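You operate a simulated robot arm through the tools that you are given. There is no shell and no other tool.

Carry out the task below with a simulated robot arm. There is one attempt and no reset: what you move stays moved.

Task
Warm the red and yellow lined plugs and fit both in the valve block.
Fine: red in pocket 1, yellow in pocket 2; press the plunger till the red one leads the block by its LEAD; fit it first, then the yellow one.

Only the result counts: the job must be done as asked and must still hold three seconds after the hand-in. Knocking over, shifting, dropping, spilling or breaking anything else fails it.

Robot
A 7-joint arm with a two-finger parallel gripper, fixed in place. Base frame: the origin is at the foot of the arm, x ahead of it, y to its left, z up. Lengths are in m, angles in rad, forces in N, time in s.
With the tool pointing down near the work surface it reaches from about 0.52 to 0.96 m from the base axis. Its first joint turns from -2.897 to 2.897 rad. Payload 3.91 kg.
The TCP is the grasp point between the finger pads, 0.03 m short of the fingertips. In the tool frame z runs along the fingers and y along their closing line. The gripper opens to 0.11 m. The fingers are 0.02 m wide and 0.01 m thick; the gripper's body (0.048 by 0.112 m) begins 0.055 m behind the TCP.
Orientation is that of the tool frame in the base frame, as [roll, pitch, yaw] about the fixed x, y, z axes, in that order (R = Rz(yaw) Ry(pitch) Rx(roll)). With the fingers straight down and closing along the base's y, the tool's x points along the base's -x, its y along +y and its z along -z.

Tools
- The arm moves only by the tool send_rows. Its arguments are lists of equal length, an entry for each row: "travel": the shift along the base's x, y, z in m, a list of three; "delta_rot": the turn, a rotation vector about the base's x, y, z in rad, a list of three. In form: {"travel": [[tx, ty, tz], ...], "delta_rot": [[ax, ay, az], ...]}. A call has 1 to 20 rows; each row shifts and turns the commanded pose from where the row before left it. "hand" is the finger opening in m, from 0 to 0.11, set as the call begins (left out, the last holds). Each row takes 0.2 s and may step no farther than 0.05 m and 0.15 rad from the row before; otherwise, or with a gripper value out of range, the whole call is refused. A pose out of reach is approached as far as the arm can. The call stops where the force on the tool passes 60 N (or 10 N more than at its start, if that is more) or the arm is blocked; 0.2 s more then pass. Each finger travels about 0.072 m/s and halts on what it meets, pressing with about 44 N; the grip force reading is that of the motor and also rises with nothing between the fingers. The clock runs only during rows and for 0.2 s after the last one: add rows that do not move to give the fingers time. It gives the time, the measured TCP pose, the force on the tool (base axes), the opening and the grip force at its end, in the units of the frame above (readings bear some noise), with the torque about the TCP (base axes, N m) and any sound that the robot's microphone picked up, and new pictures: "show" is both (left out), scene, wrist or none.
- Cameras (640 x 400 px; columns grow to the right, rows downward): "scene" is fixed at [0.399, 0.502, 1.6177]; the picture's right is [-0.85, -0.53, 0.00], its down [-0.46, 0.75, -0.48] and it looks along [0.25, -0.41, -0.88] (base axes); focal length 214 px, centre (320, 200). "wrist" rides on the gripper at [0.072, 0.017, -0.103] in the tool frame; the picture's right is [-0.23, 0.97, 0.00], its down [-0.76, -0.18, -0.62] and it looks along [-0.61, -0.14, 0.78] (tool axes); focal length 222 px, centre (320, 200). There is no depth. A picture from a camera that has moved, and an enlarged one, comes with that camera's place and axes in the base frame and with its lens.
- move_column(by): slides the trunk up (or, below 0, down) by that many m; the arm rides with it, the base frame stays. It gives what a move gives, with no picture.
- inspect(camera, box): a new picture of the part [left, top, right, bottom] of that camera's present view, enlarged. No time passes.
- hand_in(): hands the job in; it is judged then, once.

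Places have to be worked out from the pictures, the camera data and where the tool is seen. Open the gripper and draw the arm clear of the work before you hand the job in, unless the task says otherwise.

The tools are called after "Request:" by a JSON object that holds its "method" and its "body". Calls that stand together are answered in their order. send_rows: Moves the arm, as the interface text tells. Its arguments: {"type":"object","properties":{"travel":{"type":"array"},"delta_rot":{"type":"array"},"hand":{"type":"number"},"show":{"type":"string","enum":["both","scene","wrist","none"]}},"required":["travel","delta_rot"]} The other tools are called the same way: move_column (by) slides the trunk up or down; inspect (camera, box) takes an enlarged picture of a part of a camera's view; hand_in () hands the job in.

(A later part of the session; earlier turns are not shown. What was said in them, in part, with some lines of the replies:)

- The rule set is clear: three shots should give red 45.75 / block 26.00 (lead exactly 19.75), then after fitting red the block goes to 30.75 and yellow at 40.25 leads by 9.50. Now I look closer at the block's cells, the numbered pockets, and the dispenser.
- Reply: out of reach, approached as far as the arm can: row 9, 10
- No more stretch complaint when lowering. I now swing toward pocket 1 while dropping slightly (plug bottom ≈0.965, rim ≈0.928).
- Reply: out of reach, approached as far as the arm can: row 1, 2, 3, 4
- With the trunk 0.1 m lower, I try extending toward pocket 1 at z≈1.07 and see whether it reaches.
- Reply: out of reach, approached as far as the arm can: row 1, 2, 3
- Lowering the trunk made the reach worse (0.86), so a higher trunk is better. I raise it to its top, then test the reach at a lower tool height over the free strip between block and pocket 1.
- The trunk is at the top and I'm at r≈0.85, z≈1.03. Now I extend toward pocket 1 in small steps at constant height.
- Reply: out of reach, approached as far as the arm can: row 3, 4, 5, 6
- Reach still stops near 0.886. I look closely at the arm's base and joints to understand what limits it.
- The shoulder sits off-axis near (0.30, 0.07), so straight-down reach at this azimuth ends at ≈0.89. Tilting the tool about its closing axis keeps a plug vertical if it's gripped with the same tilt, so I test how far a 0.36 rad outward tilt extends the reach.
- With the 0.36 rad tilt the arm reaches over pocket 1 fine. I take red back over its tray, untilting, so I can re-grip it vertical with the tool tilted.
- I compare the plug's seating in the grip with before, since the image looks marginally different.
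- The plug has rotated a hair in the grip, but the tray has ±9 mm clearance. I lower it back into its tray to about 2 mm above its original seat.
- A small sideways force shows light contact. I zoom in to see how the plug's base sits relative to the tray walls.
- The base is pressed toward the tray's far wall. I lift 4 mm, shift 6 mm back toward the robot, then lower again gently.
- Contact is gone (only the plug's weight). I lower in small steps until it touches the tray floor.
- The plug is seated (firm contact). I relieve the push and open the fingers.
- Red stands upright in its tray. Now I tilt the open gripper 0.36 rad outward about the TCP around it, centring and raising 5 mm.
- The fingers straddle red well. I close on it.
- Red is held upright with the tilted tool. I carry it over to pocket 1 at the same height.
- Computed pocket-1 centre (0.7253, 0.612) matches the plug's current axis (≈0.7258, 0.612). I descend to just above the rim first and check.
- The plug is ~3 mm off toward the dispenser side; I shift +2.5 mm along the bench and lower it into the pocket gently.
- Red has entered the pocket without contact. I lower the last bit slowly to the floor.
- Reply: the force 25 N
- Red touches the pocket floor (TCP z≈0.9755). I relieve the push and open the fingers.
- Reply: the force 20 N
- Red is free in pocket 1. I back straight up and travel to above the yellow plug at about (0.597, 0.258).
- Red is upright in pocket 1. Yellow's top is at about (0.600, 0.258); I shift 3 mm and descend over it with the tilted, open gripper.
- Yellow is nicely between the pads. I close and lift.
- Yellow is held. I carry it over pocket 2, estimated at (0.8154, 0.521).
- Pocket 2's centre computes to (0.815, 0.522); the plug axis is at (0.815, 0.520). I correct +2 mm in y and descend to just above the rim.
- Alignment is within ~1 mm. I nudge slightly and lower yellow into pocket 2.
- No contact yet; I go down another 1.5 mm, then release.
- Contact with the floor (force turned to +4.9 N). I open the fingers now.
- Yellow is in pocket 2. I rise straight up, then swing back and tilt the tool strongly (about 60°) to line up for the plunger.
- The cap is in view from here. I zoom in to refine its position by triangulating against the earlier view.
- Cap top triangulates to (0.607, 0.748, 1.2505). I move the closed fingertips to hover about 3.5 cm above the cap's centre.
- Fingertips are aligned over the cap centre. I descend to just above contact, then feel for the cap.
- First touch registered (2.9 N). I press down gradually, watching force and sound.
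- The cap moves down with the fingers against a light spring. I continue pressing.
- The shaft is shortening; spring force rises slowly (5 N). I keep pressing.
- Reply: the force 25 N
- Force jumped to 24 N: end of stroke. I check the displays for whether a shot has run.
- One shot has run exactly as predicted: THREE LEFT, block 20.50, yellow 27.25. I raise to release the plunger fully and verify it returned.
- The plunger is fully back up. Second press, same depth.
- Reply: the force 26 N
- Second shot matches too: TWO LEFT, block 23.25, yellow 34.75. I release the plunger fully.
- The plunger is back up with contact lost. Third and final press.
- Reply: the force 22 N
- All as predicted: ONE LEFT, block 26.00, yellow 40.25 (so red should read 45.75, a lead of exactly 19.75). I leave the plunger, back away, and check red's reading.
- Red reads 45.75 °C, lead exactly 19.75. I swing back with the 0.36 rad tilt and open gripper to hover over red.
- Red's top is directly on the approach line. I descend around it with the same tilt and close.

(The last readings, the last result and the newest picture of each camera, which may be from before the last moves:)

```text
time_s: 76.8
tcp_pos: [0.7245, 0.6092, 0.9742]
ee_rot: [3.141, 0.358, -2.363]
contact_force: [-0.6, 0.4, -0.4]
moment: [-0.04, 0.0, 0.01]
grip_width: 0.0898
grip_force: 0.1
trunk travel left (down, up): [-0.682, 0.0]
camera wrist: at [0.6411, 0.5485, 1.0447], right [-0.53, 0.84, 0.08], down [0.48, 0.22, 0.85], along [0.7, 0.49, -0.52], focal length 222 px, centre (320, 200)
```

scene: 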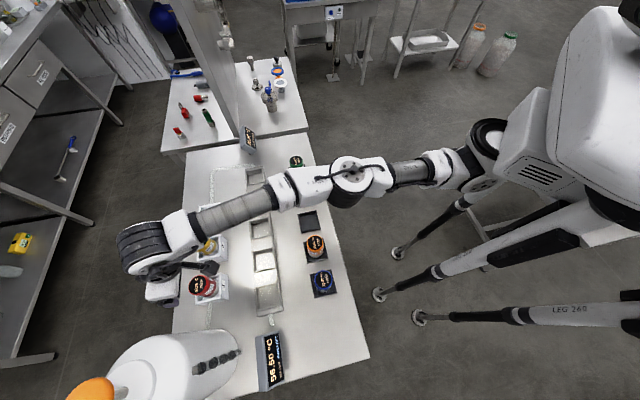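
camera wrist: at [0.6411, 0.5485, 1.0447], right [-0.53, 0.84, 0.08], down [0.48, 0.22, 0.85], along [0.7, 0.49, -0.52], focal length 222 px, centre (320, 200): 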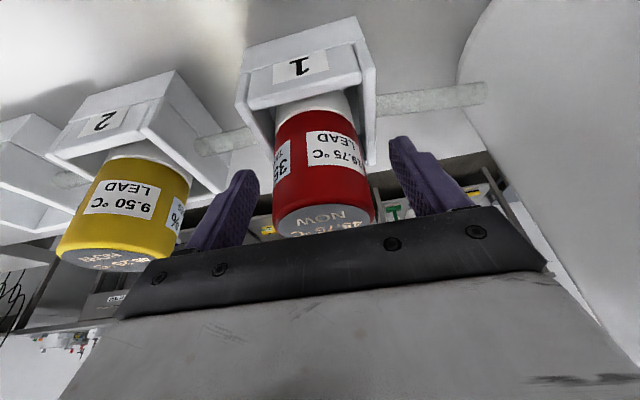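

Positioned the same as at release. I close on red and lift it out.

Request:
{"method": "send_rows", "body": {"travel": [[0, 0, 0], [0, 0, 0], [0, 0, 0], [0, 0, 0]], "delta_rot": [[0, 0, 0], [0, 0, 0], [0, 0, 0], [0, 0, 0]], "hand": 0.03, "show": "none"}}

Request:
{"method": "send_rows", "body": {"travel": [[0, 0, 0.02], [0, 0, 0.03], [0, 0, 0.03], [0, 0, 0.03], [0, 0, 0]], "delta_rot": [[0, 0, 0], [0, 0, 0], [0, 0, 0], [0, 0, 0], [0, 0, 0]], "show": "both"}}

```text
time_s: 77.8
tcp_pos: [0.7265, 0.6099, 0.9733]
ee_rot: [3.139, 0.358, -2.361]
contact_force: [-0.2, 0.1, -0.2]
moment: [-0.05, 0.05, 0.04]
grip_width: 0.0512
grip_force: 43.8
trunk travel left (down, up): [-0.682, 0.0]
```

```text
time_s: 79.0
tcp_pos: [0.7258, 0.6093, 1.0826]
ee_rot: [3.14, 0.357, -2.361]
contact_force: [-0.7, 0.1, -2.1]
moment: [0.0, 0.02, -0.05]
grip_width: 0.0511
grip_force: 44.3
trunk travel left (down, up): [-0.682, 0.0]
camera wrist: at [0.6415, 0.5482, 1.1539], right [-0.53, 0.84, 0.08], down [0.48, 0.22, 0.85], along [0.7, 0.49, -0.52], focal length 222 px, centre (320, 200)
```

scene: 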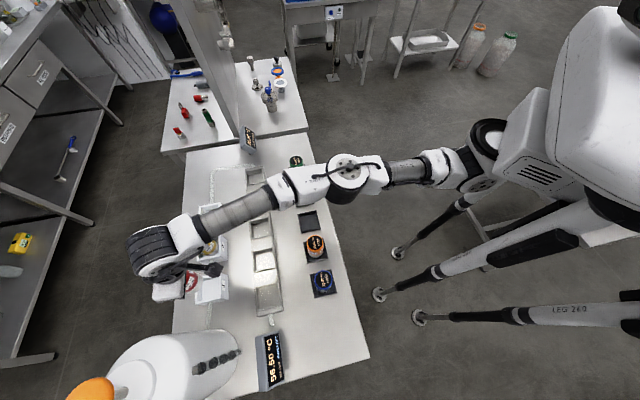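
wrist: 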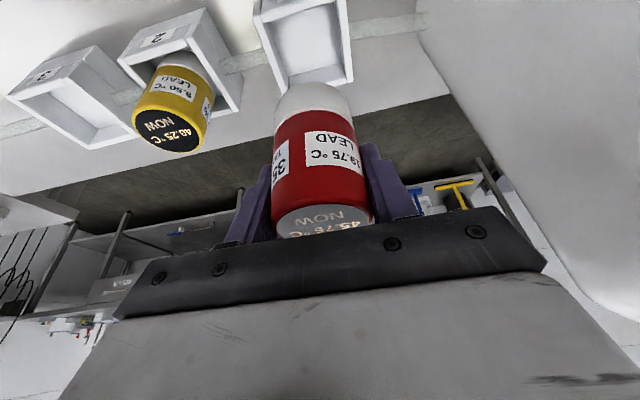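

Red is out of the pocket. I carry it back over the block's fourth cell (second from the dispenser end), estimated at (0.636, 0.456).

Request:
{"method": "send_rows", "body": {"travel": [[-0.0182, -0.031, 0], [-0.0182, -0.031, 0], [-0.0182, -0.031, 0], [-0.0182, -0.031, 0], [-0.0182, -0.031, 0], [0, 0, 0]], "delta_rot": [[0, 0, 0], [0, 0, 0], [0, 0, 0], [0, 0, 0], [0, 0, 0], [0, 0, 0]], "show": "both"}}

Request:
{"method": "inspect", "body": {"camera": "wrist", "box": [180, 0, 460, 140]}}

Request:
{"method": "inspect", "body": {"camera": "scene", "box": [220, 160, 300, 330]}}

```text
time_s: 80.4
tcp_pos: [0.6351, 0.4543, 1.0829]
ee_rot: [3.139, 0.359, -2.361]
contact_force: [-0.1, -0.6, -2.1]
moment: [0.0, -0.03, -0.01]
grip_width: 0.051
grip_force: 44.1
trunk travel left (down, up): [-0.682, 0.0]
camera wrist: at [0.5501, 0.3938, 1.1536], right [-0.53, 0.84, 0.08], down [0.48, 0.22, 0.85], along [0.7, 0.49, -0.52], focal length 222 px, centre (320, 200)
```

scene: 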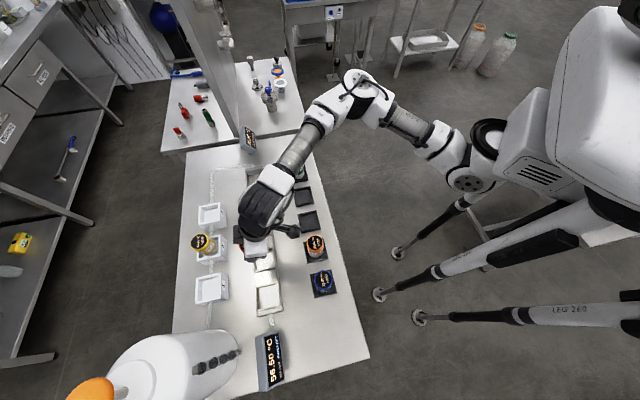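
wrist: 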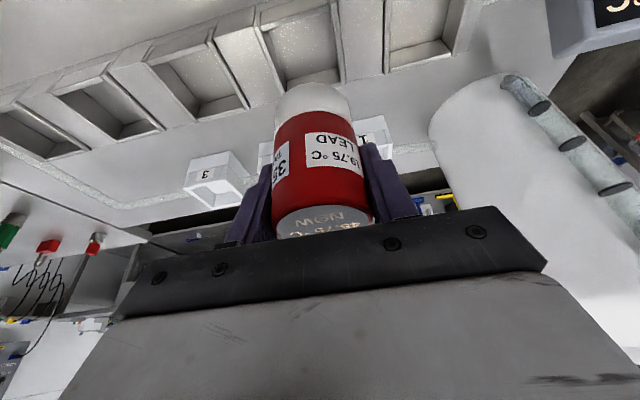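

```text
2.29 times, centred on (320, 70) of wrist
camera zoom: at [0.5501, 0.3938, 1.1536], right [-0.53, 0.84, 0.08], down [0.48, 0.22, 0.85], along [0.7, 0.49, -0.52], focal length 508 px, centre (320, 497)
```

zoom: 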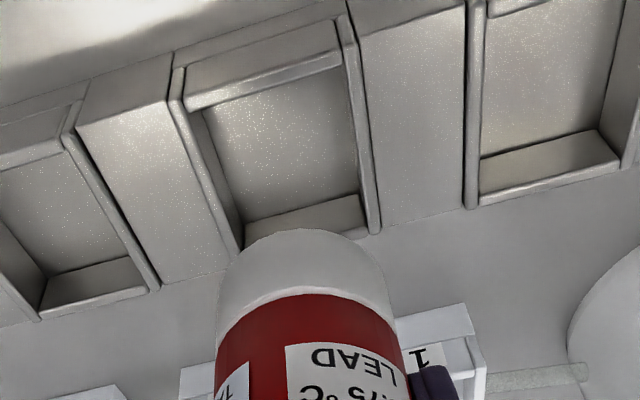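

```text
2.35 times, centred on (260, 245) of scene
camera zoom: at [0.399, 0.502, 1.6177], right [-0.85, -0.53, 0.0], down [-0.46, 0.75, -0.48], along [0.25, -0.41, -0.88], focal length 505 px, centre (461, 94)
```

zoom: 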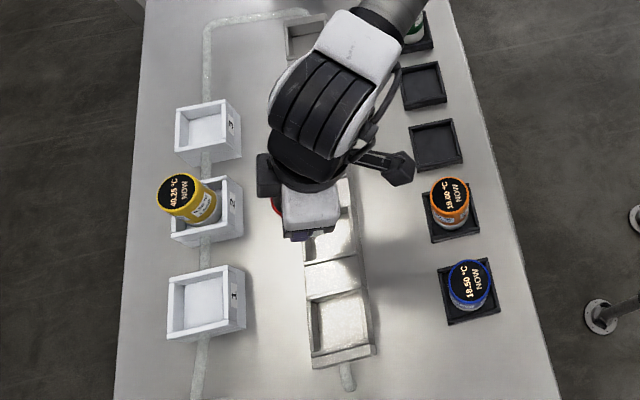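

Cell 4 is right below. I descend to z≈1.035 and re-measure its corners at a second height to fix the rim height.

Request:
{"method": "send_rows", "body": {"travel": [[0, 0, -0.025], [0, 0, -0.023], [0, 0, 0]], "delta_rot": [[0, 0, 0], [0, 0, 0], [0, 0, 0]], "show": "wrist"}}

Request:
{"method": "inspect", "body": {"camera": "wrist", "box": [220, 0, 420, 140]}}

Request:
{"method": "inspect", "body": {"camera": "scene", "box": [230, 210, 310, 270]}}

```text
time_s: 81.2
tcp_pos: [0.6345, 0.4553, 1.0336]
ee_rot: [3.14, 0.355, -2.36]
contact_force: [1.5, 0.1, -2.5]
moment: [0.02, -0.01, 0.01]
grip_width: 0.0512
grip_force: 44.7
trunk travel left (down, up): [-0.682, 0.0]
camera wrist: at [0.5501, 0.3939, 1.1057], right [-0.53, 0.84, 0.08], down [0.48, 0.22, 0.85], along [0.7, 0.49, -0.52], focal length 222 px, centre (320, 200)
```

wrist: 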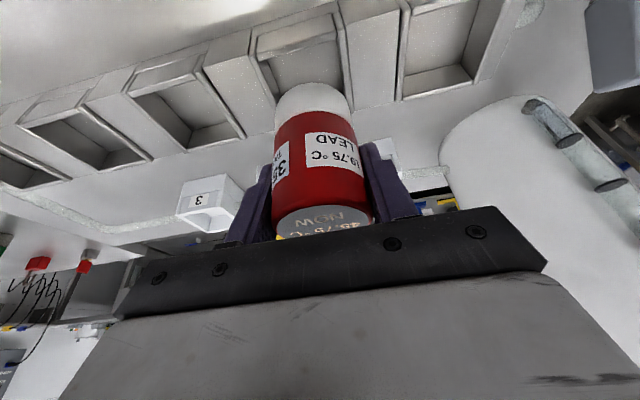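

```text
2.86 times, centred on (320, 70) of wrist
camera zoom: at [0.5501, 0.3939, 1.1057], right [-0.53, 0.84, 0.08], down [0.48, 0.22, 0.85], along [0.7, 0.49, -0.52], focal length 635 px, centre (320, 571)
```

zoom: 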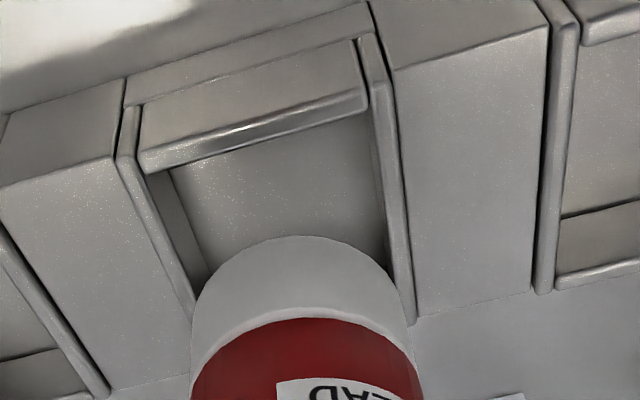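

```text
6.67 times, centred on (270, 240) of scene
camera zoom: at [0.399, 0.502, 1.6177], right [-0.85, -0.53, 0.0], down [-0.46, 0.75, -0.48], along [0.25, -0.41, -0.88], focal length 1430 px, centre (653, -67)
```

zoom: 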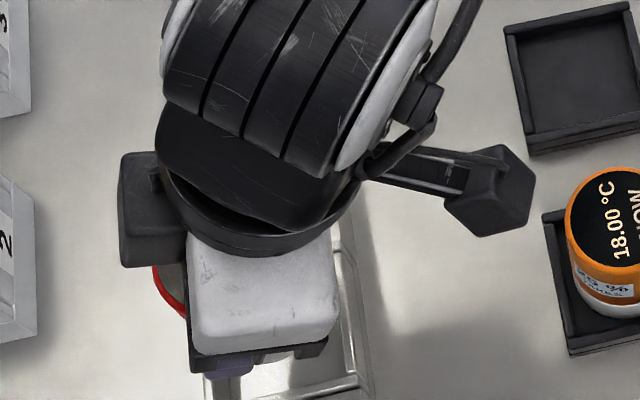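

Both heights agree: cell-4 rim at z≈0.921, centre (0.645, 0.458). The plug axis is at (0.637, 0.457), so I shift +8 mm in x, +1 mm in y and drop closer.

Request:
{"method": "send_rows", "body": {"travel": [[0.008, 0.001, 0], [0, 0, -0.014], [0, 0, -0.014], [0, 0, 0]], "delta_rot": [[0, 0, 0], [0, 0, 0], [0, 0, 0], [0, 0, 0]], "show": "wrist"}}

Request:
{"method": "inspect", "body": {"camera": "wrist", "box": [220, 0, 420, 140]}}

Request:
{"method": "inspect", "body": {"camera": "scene", "box": [230, 210, 310, 270]}}

```text
time_s: 82.2
tcp_pos: [0.6429, 0.4555, 1.0067]
ee_rot: [3.14, 0.356, -2.361]
contact_force: [-0.3, -0.3, -2.2]
moment: [-0.02, 0.03, -0.04]
grip_width: 0.0512
grip_force: 44.6
trunk travel left (down, up): [-0.682, 0.0]
camera wrist: at [0.5585, 0.3947, 1.078], right [-0.53, 0.84, 0.08], down [0.48, 0.22, 0.85], along [0.7, 0.49, -0.52], focal length 222 px, centre (320, 200)
```

wrist: 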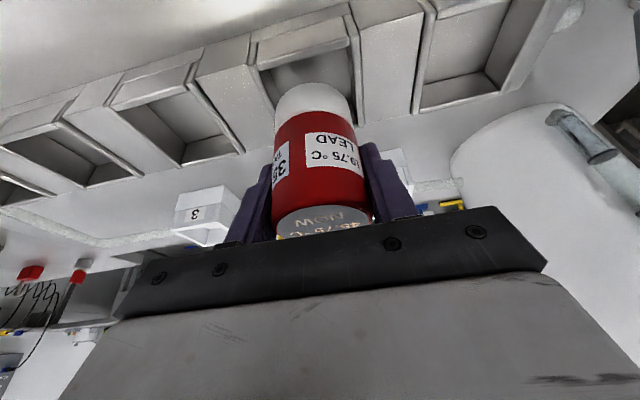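

```text
2.86 times, centred on (320, 70) of wrist
camera zoom: at [0.5585, 0.3947, 1.078], right [-0.53, 0.84, 0.08], down [0.48, 0.22, 0.85], along [0.7, 0.49, -0.52], focal length 635 px, centre (320, 571)
```

zoom: 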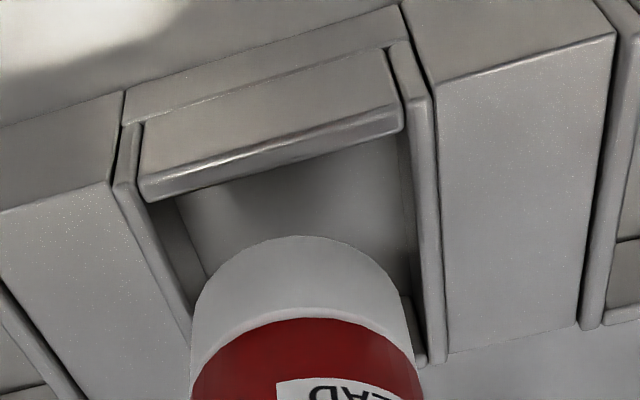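

```text
6.67 times, centred on (270, 240) of scene
camera zoom: at [0.399, 0.502, 1.6177], right [-0.85, -0.53, 0.0], down [-0.46, 0.75, -0.48], along [0.25, -0.41, -0.88], focal length 1430 px, centre (653, -67)
```

zoom: 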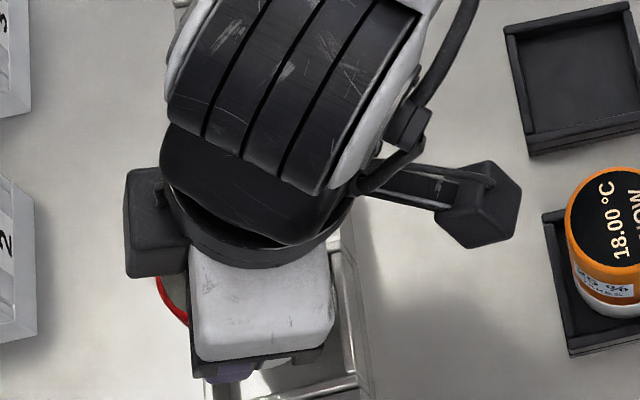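

Aligned within 1 mm. I lower red into the cell.

Request:
{"method": "send_rows", "body": {"travel": [[0, 0.0005, -0.01], [0, 0, -0.01], [0, 0, -0.01], [0, 0, 0]], "delta_rot": [[0, 0, 0], [0, 0, 0], [0, 0, 0], [0, 0, 0]], "show": "wrist"}}

Request:
{"method": "inspect", "body": {"camera": "wrist", "box": [220, 0, 420, 140]}}

```text
time_s: 83.2
tcp_pos: [0.6427, 0.4569, 0.9776]
ee_rot: [3.141, 0.355, -2.362]
contact_force: [-0.2, 0.4, -2.2]
moment: [0.02, 0.01, -0.01]
grip_width: 0.0511
grip_force: 43.7
trunk travel left (down, up): [-0.682, 0.0]
camera wrist: at [0.5582, 0.3951, 1.0483], right [-0.53, 0.84, 0.08], down [0.48, 0.22, 0.85], along [0.7, 0.49, -0.52], focal length 222 px, centre (320, 200)
```

wrist: 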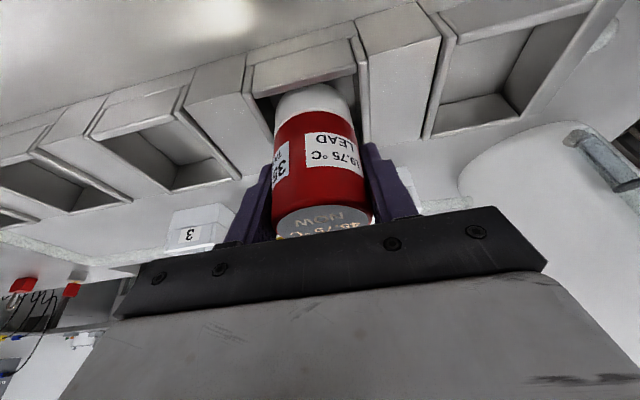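

```text
2.86 times, centred on (320, 70) of wrist
camera zoom: at [0.5582, 0.3951, 1.0483], right [-0.53, 0.84, 0.08], down [0.48, 0.22, 0.85], along [0.7, 0.49, -0.52], focal length 635 px, centre (320, 571)
```

zoom: 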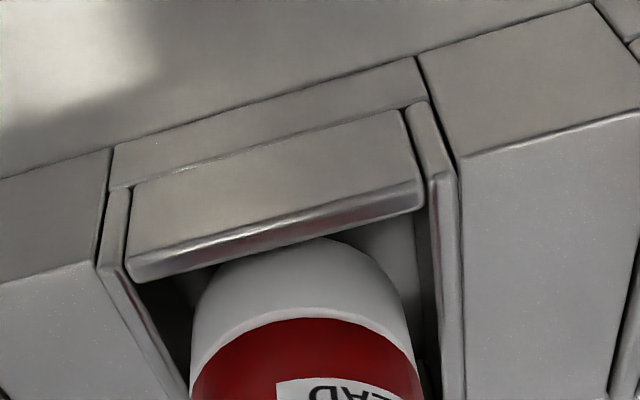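

Red is in the cell without contact. I continue down in small steps to the floor.

Request:
{"method": "send_rows", "body": {"travel": [[0, 0, -0.004], [0, 0, -0.003], [0, 0, 0]], "delta_rot": [[0, 0, 0], [0, 0, 0], [0, 0, 0]], "show": "none"}}

Request:
{"method": "send_rows", "body": {"travel": [[0, 0, -0.002], [0, 0, 0]], "delta_rot": [[0, 0, 0], [0, 0, 0]], "show": "none"}}

```text
time_s: 84.0
tcp_pos: [0.6427, 0.4553, 0.9694]
ee_rot: [3.139, 0.359, -2.36]
contact_force: [0.0, 0.3, -0.9]
moment: [0.0, -0.03, 0.05]
grip_width: 0.0515
grip_force: 44.2
trunk travel left (down, up): [-0.682, 0.0]
```

```text
time_s: 84.6
tcp_pos: [0.6422, 0.4549, 0.967]
ee_rot: [3.14, 0.356, -2.363]
contact_force: [0.1, 0.4, -1.7]
moment: [0.02, -0.01, 0.0]
grip_width: 0.0511
grip_force: 43.9
trunk travel left (down, up): [-0.682, 0.0]
```

Still hanging freely at z≈0.967; I keep lowering 2 mm at a time.

Request:
{"method": "send_rows", "body": {"travel": [[0, 0, -0.002], [0, 0, 0]], "delta_rot": [[0, 0, 0], [0, 0, 0]], "show": "none"}}

Request:
{"method": "send_rows", "body": {"travel": [[0, 0, -0.0015], [0, 0, 0]], "delta_rot": [[0, 0, 0], [0, 0, 0]], "show": "wrist"}}

```text
time_s: 85.2
tcp_pos: [0.6442, 0.4565, 0.9661]
ee_rot: [3.14, 0.354, -2.362]
contact_force: [0.7, -0.1, -2.0]
moment: [-0.02, -0.05, 0.01]
grip_width: 0.051
grip_force: 43.7
trunk travel left (down, up): [-0.682, 0.0]
```

```text
time_s: 85.8
tcp_pos: [0.6437, 0.4557, 0.9638]
ee_rot: [3.14, 0.356, -2.36]
contact_force: [1.5, -0.2, -1.8]
moment: [0.0, 0.01, 0.03]
grip_width: 0.0513
grip_force: 44.1
trunk travel left (down, up): [-0.682, 0.0]
camera wrist: at [0.558, 0.3951, 1.0356], right [-0.53, 0.84, 0.08], down [0.48, 0.22, 0.85], along [0.7, 0.49, -0.52], focal length 222 px, centre (320, 200)
```

wrist: 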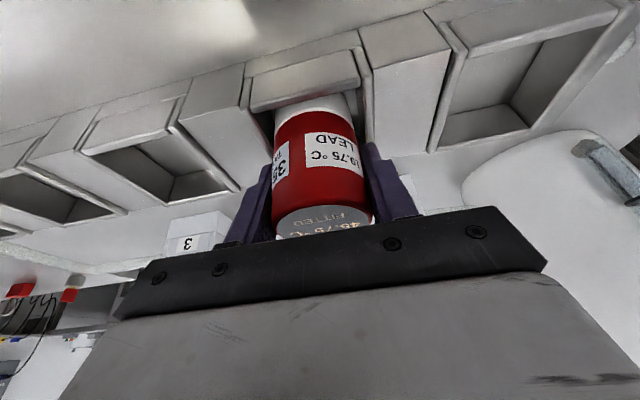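

The plug's display now shows "FITTED". I check the block's reading.

Request:
{"method": "inspect", "body": {"camera": "scene", "box": [235, 120, 275, 160]}}

Request:
{"method": "inspect", "body": {"camera": "wrist", "box": [250, 80, 390, 250]}}

Request:
{"method": "inspect", "body": {"camera": "scene", "box": [180, 220, 300, 320]}}

```text
10.00 times, centred on (255, 140) of scene
camera zoom: at [0.399, 0.502, 1.6177], right [-0.85, -0.53, 0.0], down [-0.46, 0.75, -0.48], along [0.25, -0.41, -0.88], focal length 2145 px, centre (970, 800)
```

zoom: 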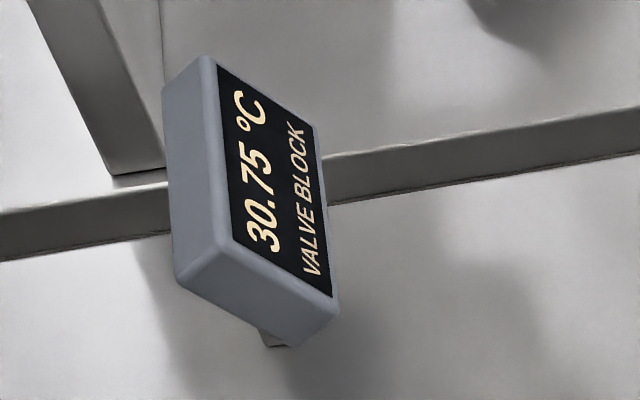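

```text
2.35 times, centred on (320, 165) of wrist
camera zoom: at [0.558, 0.3951, 1.0356], right [-0.53, 0.84, 0.08], down [0.48, 0.22, 0.85], along [0.7, 0.49, -0.52], focal length 523 px, centre (320, 282)
```

zoom: 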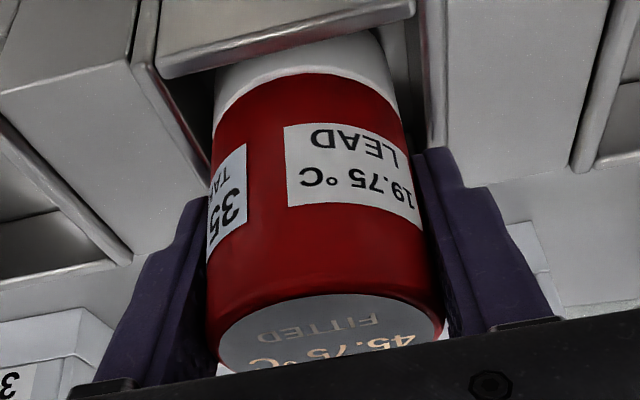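

```text
4.00 times, centred on (240, 270) of scene
camera zoom: at [0.399, 0.502, 1.6177], right [-0.85, -0.53, 0.0], down [-0.46, 0.75, -0.48], along [0.25, -0.41, -0.88], focal length 858 px, centre (640, -80)
```

zoom: 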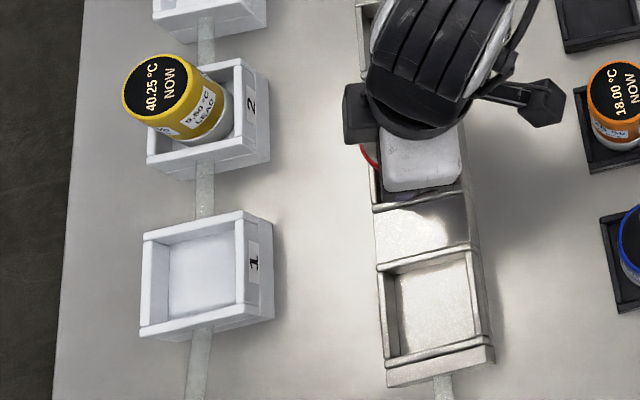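

Block reads 30.75 °C as predicted, leaving yellow a lead of exactly 9.50. I lower red the last bit to the cell floor before releasing.

Request:
{"method": "send_rows", "body": {"travel": [[0, 0, -0.0015], [0, 0, 0]], "delta_rot": [[0, 0, 0], [0, 0, 0]], "show": "none"}}

Request:
{"method": "send_rows", "body": {"travel": [[0, 0, -0.0015], [0, 0, 0]], "delta_rot": [[0, 0, 0], [0, 0, 0]], "show": "none"}}

```text
time_s: 86.4
tcp_pos: [0.6436, 0.4564, 0.9635]
ee_rot: [3.141, 0.358, -2.362]
contact_force: [-0.4, -0.6, 0.5]
moment: [-0.12, -0.05, 0.01]
grip_width: 0.0514
grip_force: 43.6
trunk travel left (down, up): [-0.682, 0.0]
```

```text
time_s: 87.0
tcp_pos: [0.6422, 0.4545, 0.9634]
ee_rot: [3.137, 0.358, -2.361]
contact_force: [-0.2, -0.7, 8.8]
moment: [-0.36, 0.03, 0.01]
grip_width: 0.0512
grip_force: 44.1
trunk travel left (down, up): [-0.682, 0.0]
```

Red now rests on the cell floor (force +8.8 N). I open the fingers to release it.

Request:
{"method": "send_rows", "body": {"travel": [[0, 0, 0.001], [0, 0, 0], [0, 0, 0], [0, 0, 0]], "delta_rot": [[0, 0, 0], [0, 0, 0], [0, 0, 0], [0, 0, 0]], "hand": 0.08, "show": "wrist"}}

```text
time_s: 88.0
tcp_pos: [0.6433, 0.4552, 0.9631]
ee_rot: [3.14, 0.357, -2.363]
contact_force: [0.2, 0.6, -0.3]
moment: [-0.01, 0.03, 0.01]
grip_width: 0.0801
grip_force: 0.1
trunk travel left (down, up): [-0.682, 0.0]
camera wrist: at [0.5578, 0.3949, 1.034], right [-0.53, 0.84, 0.08], down [0.48, 0.22, 0.85], along [0.7, 0.49, -0.52], focal length 222 px, centre (320, 200)
```

wrist: 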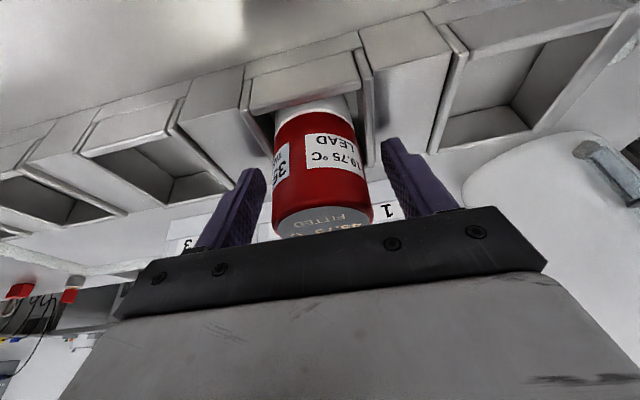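

Red stands in the cell. I rise straight up and go above yellow in pocket 2.

Request:
{"method": "send_rows", "body": {"travel": [[0, 0, 0.03], [0, 0, 0.045], [0, 0, 0.045], [0, 0, 0.01], [0.034, 0.0131, 0], [0.034, 0.0131, 0], [0.034, 0.0131, 0], [0.034, 0.0131, 0], [0.0337, 0.0132, 0], [0, 0, 0]], "delta_rot": [[0, 0, 0], [0, 0, 0], [0, 0, 0], [0, 0, 0], [0, 0, 0], [0, 0, 0], [0, 0, 0], [0, 0, 0], [0, 0, 0], [0, 0, 0]], "hand": 0.09, "show": "both"}}

Request:
{"method": "inspect", "body": {"camera": "wrist", "box": [220, 0, 420, 140]}}

Request:
{"method": "inspect", "body": {"camera": "scene", "box": [180, 200, 300, 320]}}

```text
time_s: 90.2
tcp_pos: [0.8114, 0.5209, 1.0941]
ee_rot: [3.14, 0.356, -2.362]
contact_force: [-0.4, -0.9, 0.4]
moment: [0.01, 0.0, -0.01]
grip_width: 0.09
grip_force: 0.1
trunk travel left (down, up): [-0.682, 0.0]
camera wrist: at [0.7278, 0.4594, 1.1643], right [-0.54, 0.84, 0.08], down [0.48, 0.22, 0.85], along [0.7, 0.49, -0.52], focal length 222 px, centre (320, 200)
```

scene: 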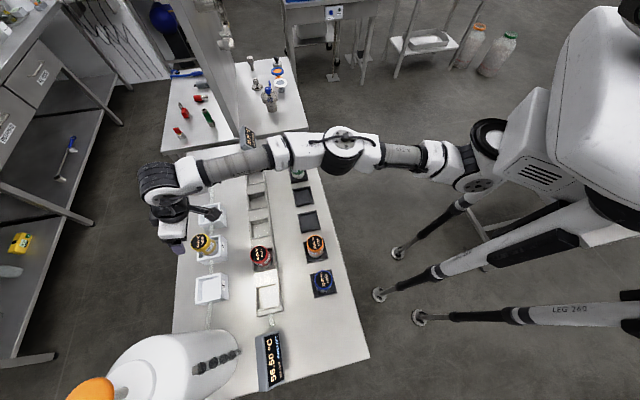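
wrist: 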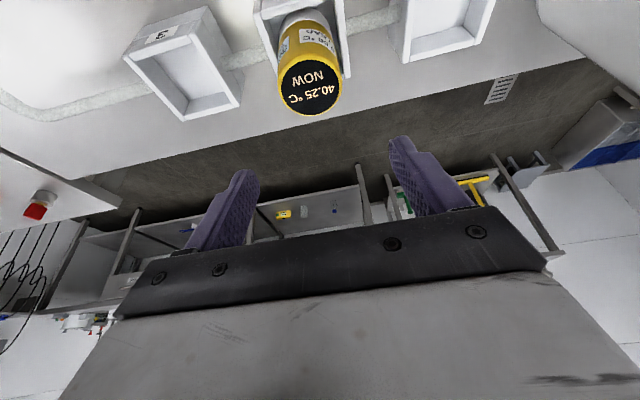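

```text
2.86 times, centred on (320, 70) of wrist
camera zoom: at [0.7278, 0.4594, 1.1643], right [-0.54, 0.84, 0.08], down [0.48, 0.22, 0.85], along [0.7, 0.49, -0.52], focal length 635 px, centre (320, 571)
```

zoom: 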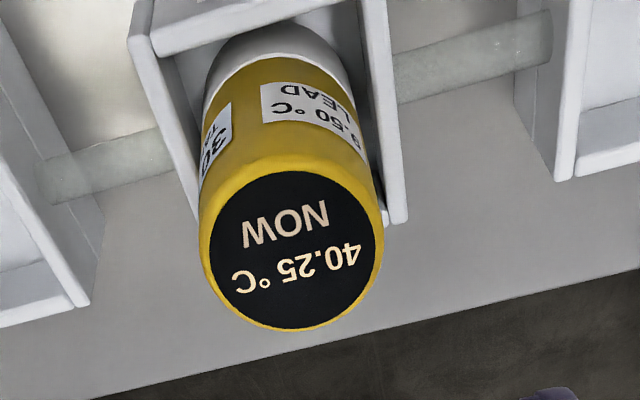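

```text
3.33 times, centred on (240, 260) of scene
camera zoom: at [0.399, 0.502, 1.6177], right [-0.85, -0.53, 0.0], down [-0.46, 0.75, -0.48], along [0.25, -0.41, -0.88], focal length 715 px, centre (587, 0)
```

zoom: 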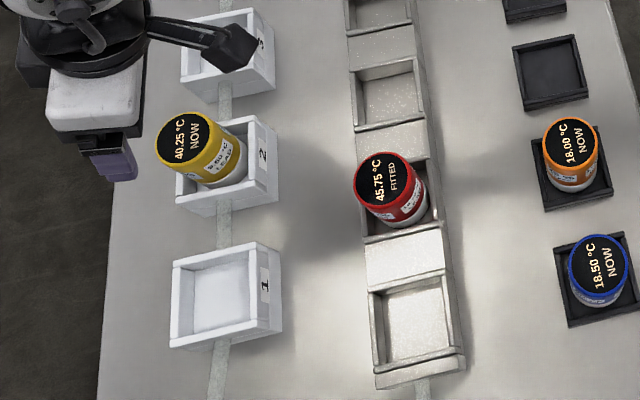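

Red shows FITTED at 45.75. Yellow is right in line; I descend around it.

Request:
{"method": "send_rows", "body": {"travel": [[0.0005, 0, -0.04], [0, 0, -0.04], [0, 0, -0.025], [0, 0, -0.015], [0, 0, 0]], "delta_rot": [[0, 0, 0], [0, 0, 0], [0, 0, 0], [0, 0, 0], [0, 0, 0]], "show": "wrist"}}

```text
time_s: 91.4
tcp_pos: [0.8121, 0.521, 0.9722]
ee_rot: [3.139, 0.358, -2.36]
contact_force: [-0.2, 0.1, -0.3]
moment: [0.02, -0.01, 0.01]
grip_width: 0.0899
grip_force: 0.0
trunk travel left (down, up): [-0.682, 0.0]
camera wrist: at [0.7281, 0.4601, 1.0436], right [-0.53, 0.84, 0.08], down [0.48, 0.22, 0.85], along [0.7, 0.49, -0.52], focal length 222 px, centre (320, 200)
```

wrist: 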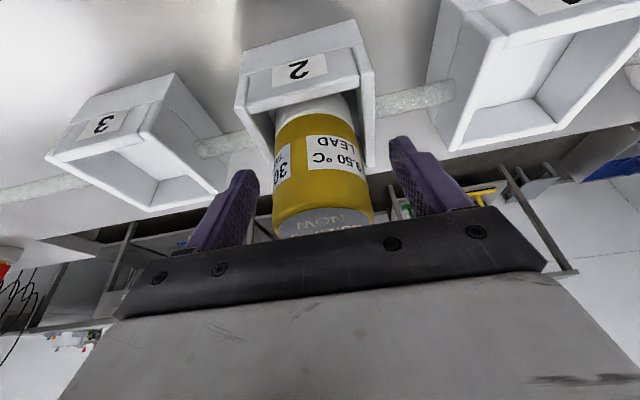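

Yellow is between the pads. I close (raising 2 mm first) and lift it out.

Request:
{"method": "send_rows", "body": {"travel": [[0, 0, 0.002], [0, 0, 0]], "delta_rot": [[0, 0, 0], [0, 0, 0]], "show": "none"}}

Request:
{"method": "send_rows", "body": {"travel": [[0, 0, 0], [0, 0, 0], [0, 0, 0], [0, 0, 0]], "delta_rot": [[0, 0, 0], [0, 0, 0], [0, 0, 0], [0, 0, 0]], "hand": 0.03, "show": "none"}}

Request:
{"method": "send_rows", "body": {"travel": [[0, 0, 0.02], [0, 0, 0.03], [0, 0, 0.03], [0, 0, 0.03], [0, 0, 0]], "delta_rot": [[0, 0, 0], [0, 0, 0], [0, 0, 0], [0, 0, 0], [0, 0, 0]], "show": "wrist"}}

```text
time_s: 92.0
tcp_pos: [0.8127, 0.5212, 0.9756]
ee_rot: [3.139, 0.356, -2.361]
contact_force: [0.6, -0.6, 0.3]
moment: [-0.01, 0.0, 0.02]
grip_width: 0.0899
grip_force: 0.1
trunk travel left (down, up): [-0.682, 0.0]
```

```text
time_s: 93.0
tcp_pos: [0.8126, 0.5201, 0.9747]
ee_rot: [3.141, 0.358, -2.361]
contact_force: [0.9, 0.7, 0.7]
moment: [-0.07, -0.04, -0.02]
grip_width: 0.0513
grip_force: 44.2
trunk travel left (down, up): [-0.682, 0.0]
```

```text
time_s: 94.2
tcp_pos: [0.812, 0.5219, 1.0836]
ee_rot: [3.141, 0.355, -2.362]
contact_force: [0.4, 0.1, -2.3]
moment: [-0.01, -0.01, 0.0]
grip_width: 0.0512
grip_force: 44.2
trunk travel left (down, up): [-0.682, 0.0]
camera wrist: at [0.7281, 0.4609, 1.1558], right [-0.53, 0.84, 0.08], down [0.48, 0.22, 0.85], along [0.7, 0.49, -0.52], focal length 222 px, centre (320, 200)
```

wrist: 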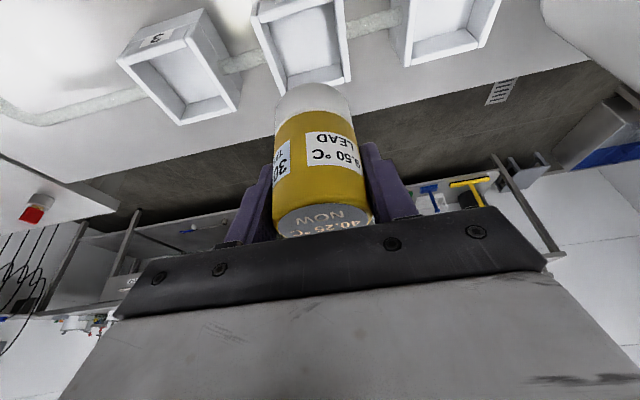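

Yellow is in hand. I carry it over the block's second cell, two cells from red, expected at (0.800, 0.302).

Request:
{"method": "send_rows", "body": {"travel": [[-0.0027, -0.0445, 0], [-0.0027, -0.0445, 0], [-0.0027, -0.0445, 0], [-0.0027, -0.0445, 0], [-0.0026, -0.0445, 0], [0, 0, -0.02], [0, 0, -0.028], [0, 0, 0]], "delta_rot": [[0, 0, 0], [0, 0, 0], [0, 0, 0], [0, 0, 0], [0, 0, 0], [0, 0, 0], [0, 0, 0], [0, 0, 0]], "show": "both"}}

Request:
{"method": "inspect", "body": {"camera": "wrist", "box": [220, 0, 420, 140]}}

```text
time_s: 96.0
tcp_pos: [0.7997, 0.2994, 1.0359]
ee_rot: [3.14, 0.358, -2.362]
contact_force: [0.6, 0.2, -2.1]
moment: [-0.01, 0.01, -0.01]
grip_width: 0.0511
grip_force: 44.0
trunk travel left (down, up): [-0.682, 0.0]
camera wrist: at [0.7149, 0.2381, 1.1072], right [-0.53, 0.84, 0.08], down [0.48, 0.22, 0.85], along [0.7, 0.49, -0.52], focal length 222 px, centre (320, 200)
```

scene: 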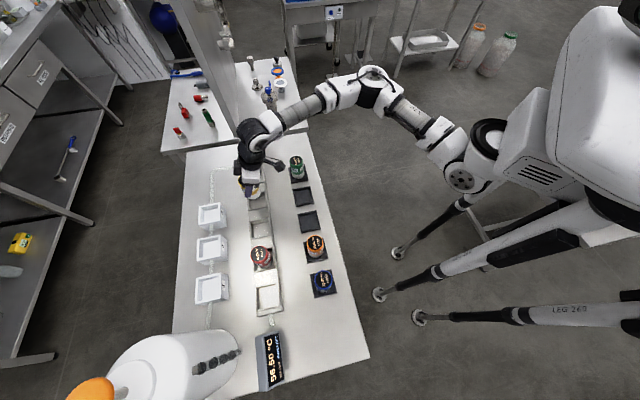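
wrist: 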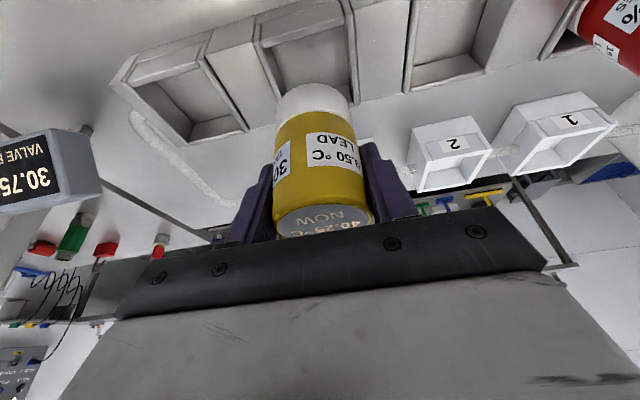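

```text
2.86 times, centred on (320, 70) of wrist
camera zoom: at [0.7149, 0.2381, 1.1072], right [-0.53, 0.84, 0.08], down [0.48, 0.22, 0.85], along [0.7, 0.49, -0.52], focal length 635 px, centre (320, 571)
```

zoom: 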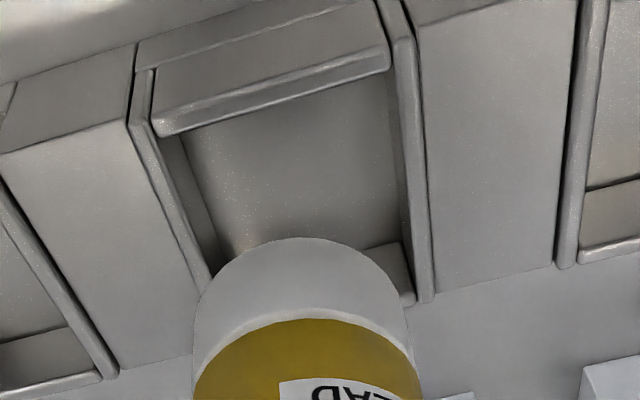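

Cell 2's centre computes to (0.800, 0.302) as expected; the plug axis is ~2 mm off. I correct and descend closer.

Request:
{"method": "send_rows", "body": {"travel": [[-0.002, 0.0004, 0], [0, 0, -0.014], [0, 0, -0.014], [0, 0, 0]], "delta_rot": [[0, 0, 0], [0, 0, 0], [0, 0, 0], [0, 0, 0]], "show": "wrist"}}

Request:
{"method": "inspect", "body": {"camera": "wrist", "box": [220, 0, 420, 140]}}

Request:
{"method": "inspect", "body": {"camera": "scene", "box": [220, 160, 300, 220]}}

```text
time_s: 97.0
tcp_pos: [0.7969, 0.3003, 1.009]
ee_rot: [3.141, 0.357, -2.362]
contact_force: [-0.2, -0.4, -2.5]
moment: [-0.01, 0.03, 0.02]
grip_width: 0.051
grip_force: 43.5
trunk travel left (down, up): [-0.682, 0.0]
camera wrist: at [0.7127, 0.2386, 1.0798], right [-0.53, 0.84, 0.08], down [0.48, 0.22, 0.85], along [0.7, 0.49, -0.52], focal length 222 px, centre (320, 200)
```

wrist: 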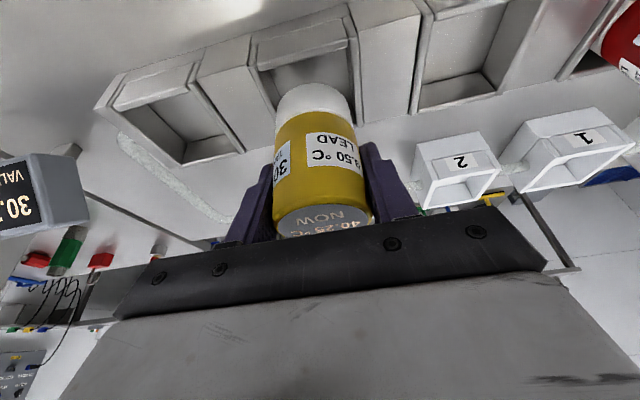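

```text
2.86 times, centred on (320, 70) of wrist
camera zoom: at [0.7127, 0.2386, 1.0798], right [-0.53, 0.84, 0.08], down [0.48, 0.22, 0.85], along [0.7, 0.49, -0.52], focal length 635 px, centre (320, 571)
```

zoom: 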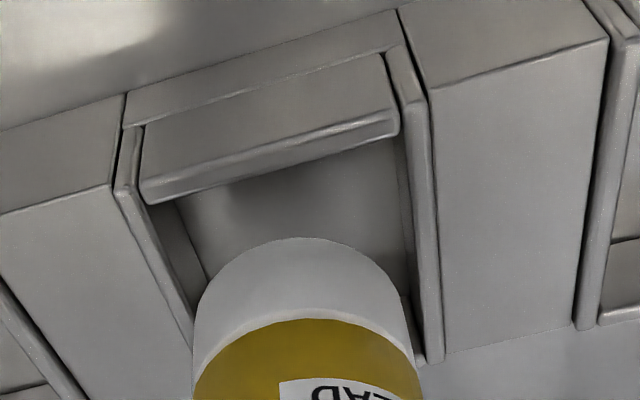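

```text
6.67 times, centred on (260, 190) of scene
camera zoom: at [0.399, 0.502, 1.6177], right [-0.85, -0.53, 0.0], down [-0.46, 0.75, -0.48], along [0.25, -0.41, -0.88], focal length 1430 px, centre (720, 267)
```

zoom: 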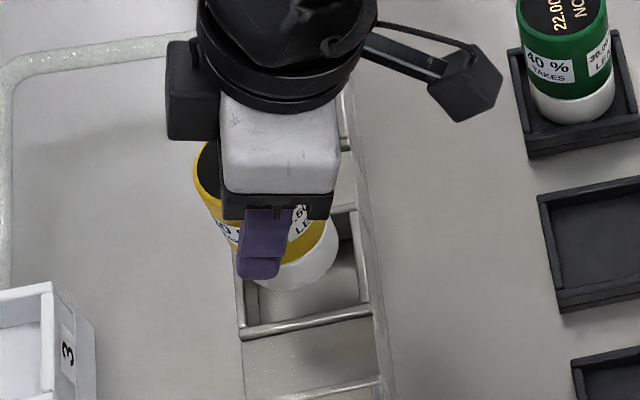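

The picture is virtually identical to red's successful alignment. I lower yellow into cell 2.

Request:
{"method": "send_rows", "body": {"travel": [[0, 0, -0.01], [0, 0, -0.01], [0, 0, -0.01], [0, 0, 0]], "delta_rot": [[0, 0, 0], [0, 0, 0], [0, 0, 0], [0, 0, 0]], "show": "wrist"}}

Request:
{"method": "send_rows", "body": {"travel": [[0, 0, -0.005], [0, 0, -0.005], [0, 0, 0]], "delta_rot": [[0, 0, 0], [0, 0, 0], [0, 0, 0]], "show": "wrist"}}

```text
time_s: 98.0
tcp_pos: [0.7967, 0.2989, 0.9786]
ee_rot: [3.14, 0.356, -2.361]
contact_force: [0.3, -0.4, -2.4]
moment: [0.0, 0.0, 0.01]
grip_width: 0.0511
grip_force: 44.5
trunk travel left (down, up): [-0.682, 0.0]
camera wrist: at [0.7121, 0.2386, 1.0496], right [-0.53, 0.84, 0.08], down [0.48, 0.22, 0.85], along [0.7, 0.49, -0.52], focal length 222 px, centre (320, 200)
```

wrist: 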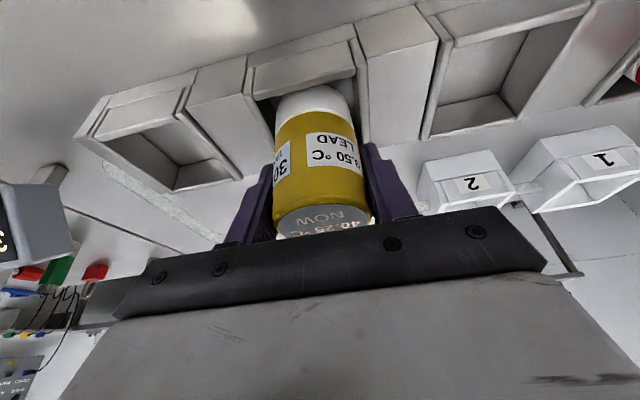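

```text
time_s: 98.8
tcp_pos: [0.7984, 0.2999, 0.9691]
ee_rot: [3.139, 0.358, -2.362]
contact_force: [-0.7, -0.2, -2.6]
moment: [-0.05, 0.04, -0.01]
grip_width: 0.0511
grip_force: 44.2
trunk travel left (down, up): [-0.682, 0.0]
camera wrist: at [0.7126, 0.2386, 1.0398], right [-0.53, 0.84, 0.08], down [0.48, 0.22, 0.85], along [0.7, 0.49, -0.52], focal length 222 px, centre (320, 200)
```

wrist: 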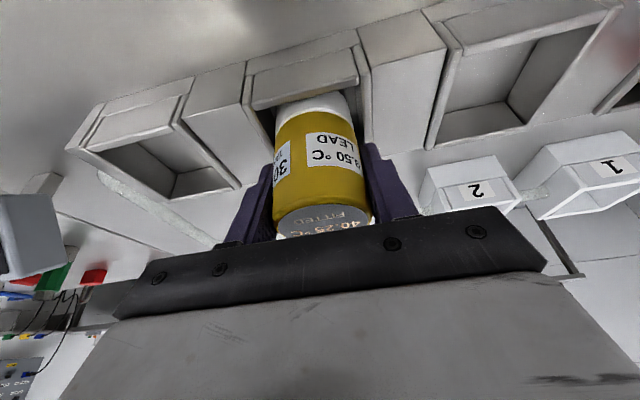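

Yellow's display already shows FITTED. I lower the final few millimetres to the cell floor.

Request:
{"method": "send_rows", "body": {"travel": [[0, 0, -0.0025], [0, 0, 0]], "delta_rot": [[0, 0, 0], [0, 0, 0]], "show": "none"}}

Request:
{"method": "send_rows", "body": {"travel": [[0, 0, -0.0015], [0, 0, 0]], "delta_rot": [[0, 0, 0], [0, 0, 0]], "show": "none"}}

```text
time_s: 99.4
tcp_pos: [0.7971, 0.2995, 0.9651]
ee_rot: [3.139, 0.356, -2.362]
contact_force: [0.8, -0.4, -1.7]
moment: [0.0, 0.03, 0.02]
grip_width: 0.0511
grip_force: 44.4
trunk travel left (down, up): [-0.682, 0.0]
```

```text
time_s: 100.0
tcp_pos: [0.7978, 0.3002, 0.9639]
ee_rot: [3.139, 0.357, -2.362]
contact_force: [0.1, 0.1, -1.9]
moment: [-0.01, 0.0, 0.03]
grip_width: 0.051
grip_force: 44.3
trunk travel left (down, up): [-0.682, 0.0]
```

Still hanging; one more small step at a time until contact.

Request:
{"method": "send_rows", "body": {"travel": [[0, 0, -0.0015], [0, 0, 0]], "delta_rot": [[0, 0, 0], [0, 0, 0]], "show": "none"}}

Request:
{"method": "send_rows", "body": {"travel": [[0, 0, -0.001], [0, 0, 0]], "delta_rot": [[0, 0, 0], [0, 0, 0]], "show": "none"}}

```text
time_s: 100.6
tcp_pos: [0.7966, 0.2985, 0.9648]
ee_rot: [3.141, 0.358, -2.363]
contact_force: [1.3, 0.5, 6.3]
moment: [-0.19, -0.07, -0.03]
grip_width: 0.0511
grip_force: 44.4
trunk travel left (down, up): [-0.682, 0.0]
```

```text
time_s: 101.2
tcp_pos: [0.7978, 0.2996, 0.9644]
ee_rot: [3.139, 0.362, -2.361]
contact_force: [2.2, 0.8, 15.2]
moment: [-0.31, -0.04, 0.06]
grip_width: 0.0515
grip_force: 43.7
trunk travel left (down, up): [-0.682, 0.0]
```

Yellow is on the floor (15 N). I relieve slightly and open the fingers.

Request:
{"method": "send_rows", "body": {"travel": [[0, 0, 0.0015], [0, 0, 0]], "delta_rot": [[0, 0, 0], [0, 0, 0]], "show": "none"}}

Request:
{"method": "send_rows", "body": {"travel": [[0, 0, 0], [0, 0, 0], [0, 0, 0], [0, 0, 0]], "delta_rot": [[0, 0, 0], [0, 0, 0], [0, 0, 0], [0, 0, 0]], "hand": 0.08, "show": "wrist"}}

```text
time_s: 101.8
tcp_pos: [0.7969, 0.2997, 0.9648]
ee_rot: [3.138, 0.359, -2.361]
contact_force: [5.5, 2.3, 10.4]
moment: [-0.16, -0.41, 0.07]
grip_width: 0.0514
grip_force: 44.2
trunk travel left (down, up): [-0.682, 0.0]
```

```text
time_s: 102.8
tcp_pos: [0.7973, 0.2989, 0.9635]
ee_rot: [3.138, 0.358, -2.361]
contact_force: [0.0, -0.5, 0.4]
moment: [0.0, -0.01, 0.02]
grip_width: 0.0802
grip_force: 0.1
trunk travel left (down, up): [-0.682, 0.0]
camera wrist: at [0.7125, 0.2383, 1.0349], right [-0.53, 0.84, 0.08], down [0.48, 0.22, 0.85], along [0.7, 0.49, -0.52], focal length 222 px, centre (320, 200)
```

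wrist: 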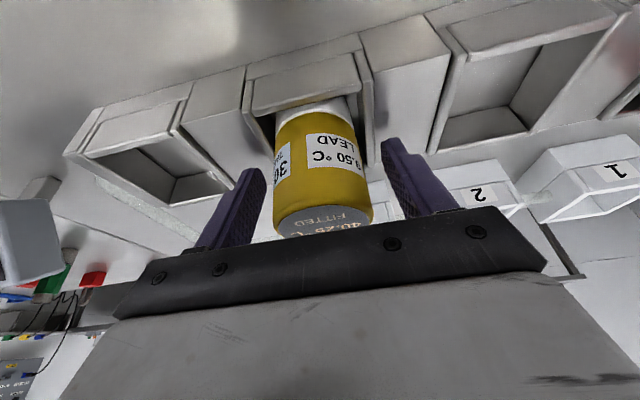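

Yellow is released in its cell. I rise straight up and withdraw the arm toward the robot.

Request:
{"method": "send_rows", "body": {"travel": [[0, 0, 0.03], [0, 0, 0.045], [0, 0, 0.045], [0, 0, 0.04], [-0.033, -0.02, 0.018], [-0.033, -0.02, 0.018], [-0.033, -0.02, 0.018], [-0.033, -0.02, 0.018], [-0.033, -0.02, 0.018], [-0.033, -0.02, 0.018], [-0.033, -0.02, 0.018], [-0.033, -0.02, 0.018], [-0.033, -0.02, 0.018], [0, 0, 0]], "delta_rot": [[0, 0, 0], [0, 0, 0], [0, 0, 0], [0, 0, 0], [0, 0, 0], [-0.0842, 0.0854, 0], [-0.0842, 0.0854, 0], [-0.0842, 0.0854, 0], [0, 0, 0], [0, 0, 0], [0, 0, 0], [0, 0, 0], [0, 0, 0], [0, 0, 0]], "show": "both"}}

Request:
{"method": "inspect", "body": {"camera": "scene", "box": [170, 120, 350, 330]}}

Request:
{"method": "inspect", "body": {"camera": "scene", "box": [230, 120, 310, 220]}}

Request:
{"method": "inspect", "body": {"camera": "scene", "box": [60, 310, 300, 400]}}

```text
time_s: 105.8
tcp_pos: [0.5002, 0.1199, 1.2852]
ee_rot: [3.138, -0.003, -2.362]
contact_force: [-0.3, -0.7, -1.0]
moment: [-0.01, 0.0, 0.04]
grip_width: 0.08
grip_force: 0.1
trunk travel left (down, up): [-0.682, 0.0]
camera wrist: at [0.4387, 0.0809, 1.3887], right [-0.52, 0.85, 0.0], down [0.67, 0.41, 0.62], along [0.53, 0.33, -0.78], focal length 222 px, centre (320, 200)
```

scene: 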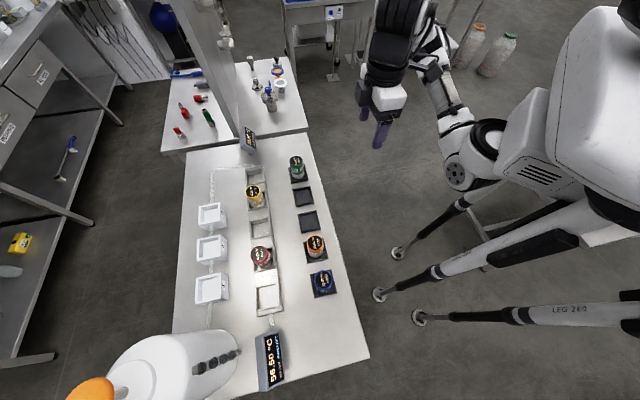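
wrist: 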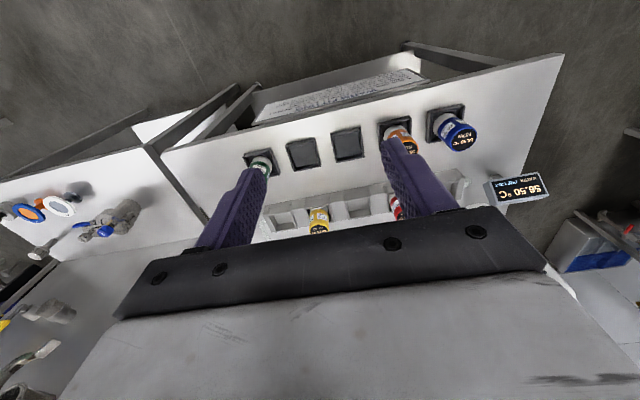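

```text
1.90 times, centred on (260, 225) of scene
camera zoom: at [0.399, 0.502, 1.6177], right [-0.85, -0.53, 0.0], down [-0.46, 0.75, -0.48], along [0.25, -0.41, -0.88], focal length 408 px, centre (434, 152)
```

zoom: 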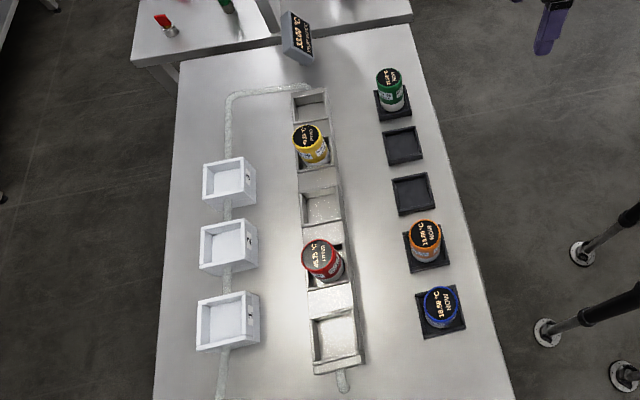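

```text
4.00 times, centred on (270, 170) of scene
camera zoom: at [0.399, 0.502, 1.6177], right [-0.85, -0.53, 0.0], down [-0.46, 0.75, -0.48], along [0.25, -0.41, -0.88], focal length 858 px, centre (520, 320)
```

zoom: 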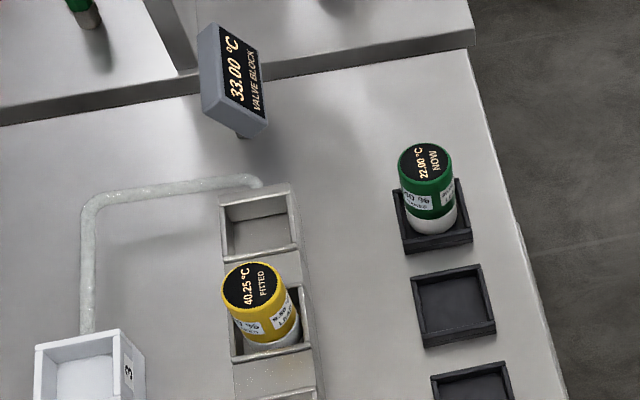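

```text
2.67 times, centred on (180, 355) of scene
camera zoom: at [0.399, 0.502, 1.6177], right [-0.85, -0.53, 0.0], down [-0.46, 0.75, -0.48], along [0.25, -0.41, -0.88], focal length 572 px, centre (693, -213)
```

zoom: 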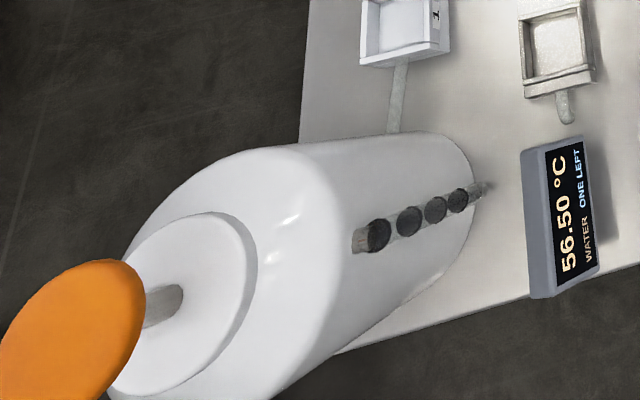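

Both plugs read FITTED: red at 45.75 and yellow at 40.25. The block is at 33.00 °C (30.75 + 2.25, so yellow's lead was 9.50), one shot remains, and nothing else was disturbed. The gripper is open and clear, so I hand the job in.

Request:
{"method": "hand_in", "body": {}}

```text
The job is handed in.
```

Both plugs are fitted in the valve block and the job is handed in; I have not seen the judging result. Red went in first, then yellow, and both displays read FITTED.

| Step | Red | Yellow | Block |
|---|---|---|---|
| Start | 18.75 °C | 17.50 °C | 17.75 °C |
| After three plunger presses | 45.75 °C | 40.25 °C | 26.00 °C |
| After fitting red | FITTED | 40.25 °C | 30.75 °C |
| After fitting yellow | FITTED | FITTED | 33.00 °C |

- **Leads:** Red led the block by exactly its 19.75 °C when fitted, and yellow by exactly its 9.50 °C.
- **Warming:** Red sat in pocket 1 and yellow in pocket 2 for all three presses. One shot is left in the dispenser.
- **Cells used:** The block has five unlabelled cells and the task named none. Counting from the dispenser end, red is in the second cell and yellow in the fourth.
- **Extra handling:** The pockets were beyond the arm's straight-down reach. I set red back in its tray once and gripped it again with the tool tilted.
- **End state:** The gripper was open and clear at hand-in, and the other plugs, trays and pockets looked undisturbed in the last pictures.
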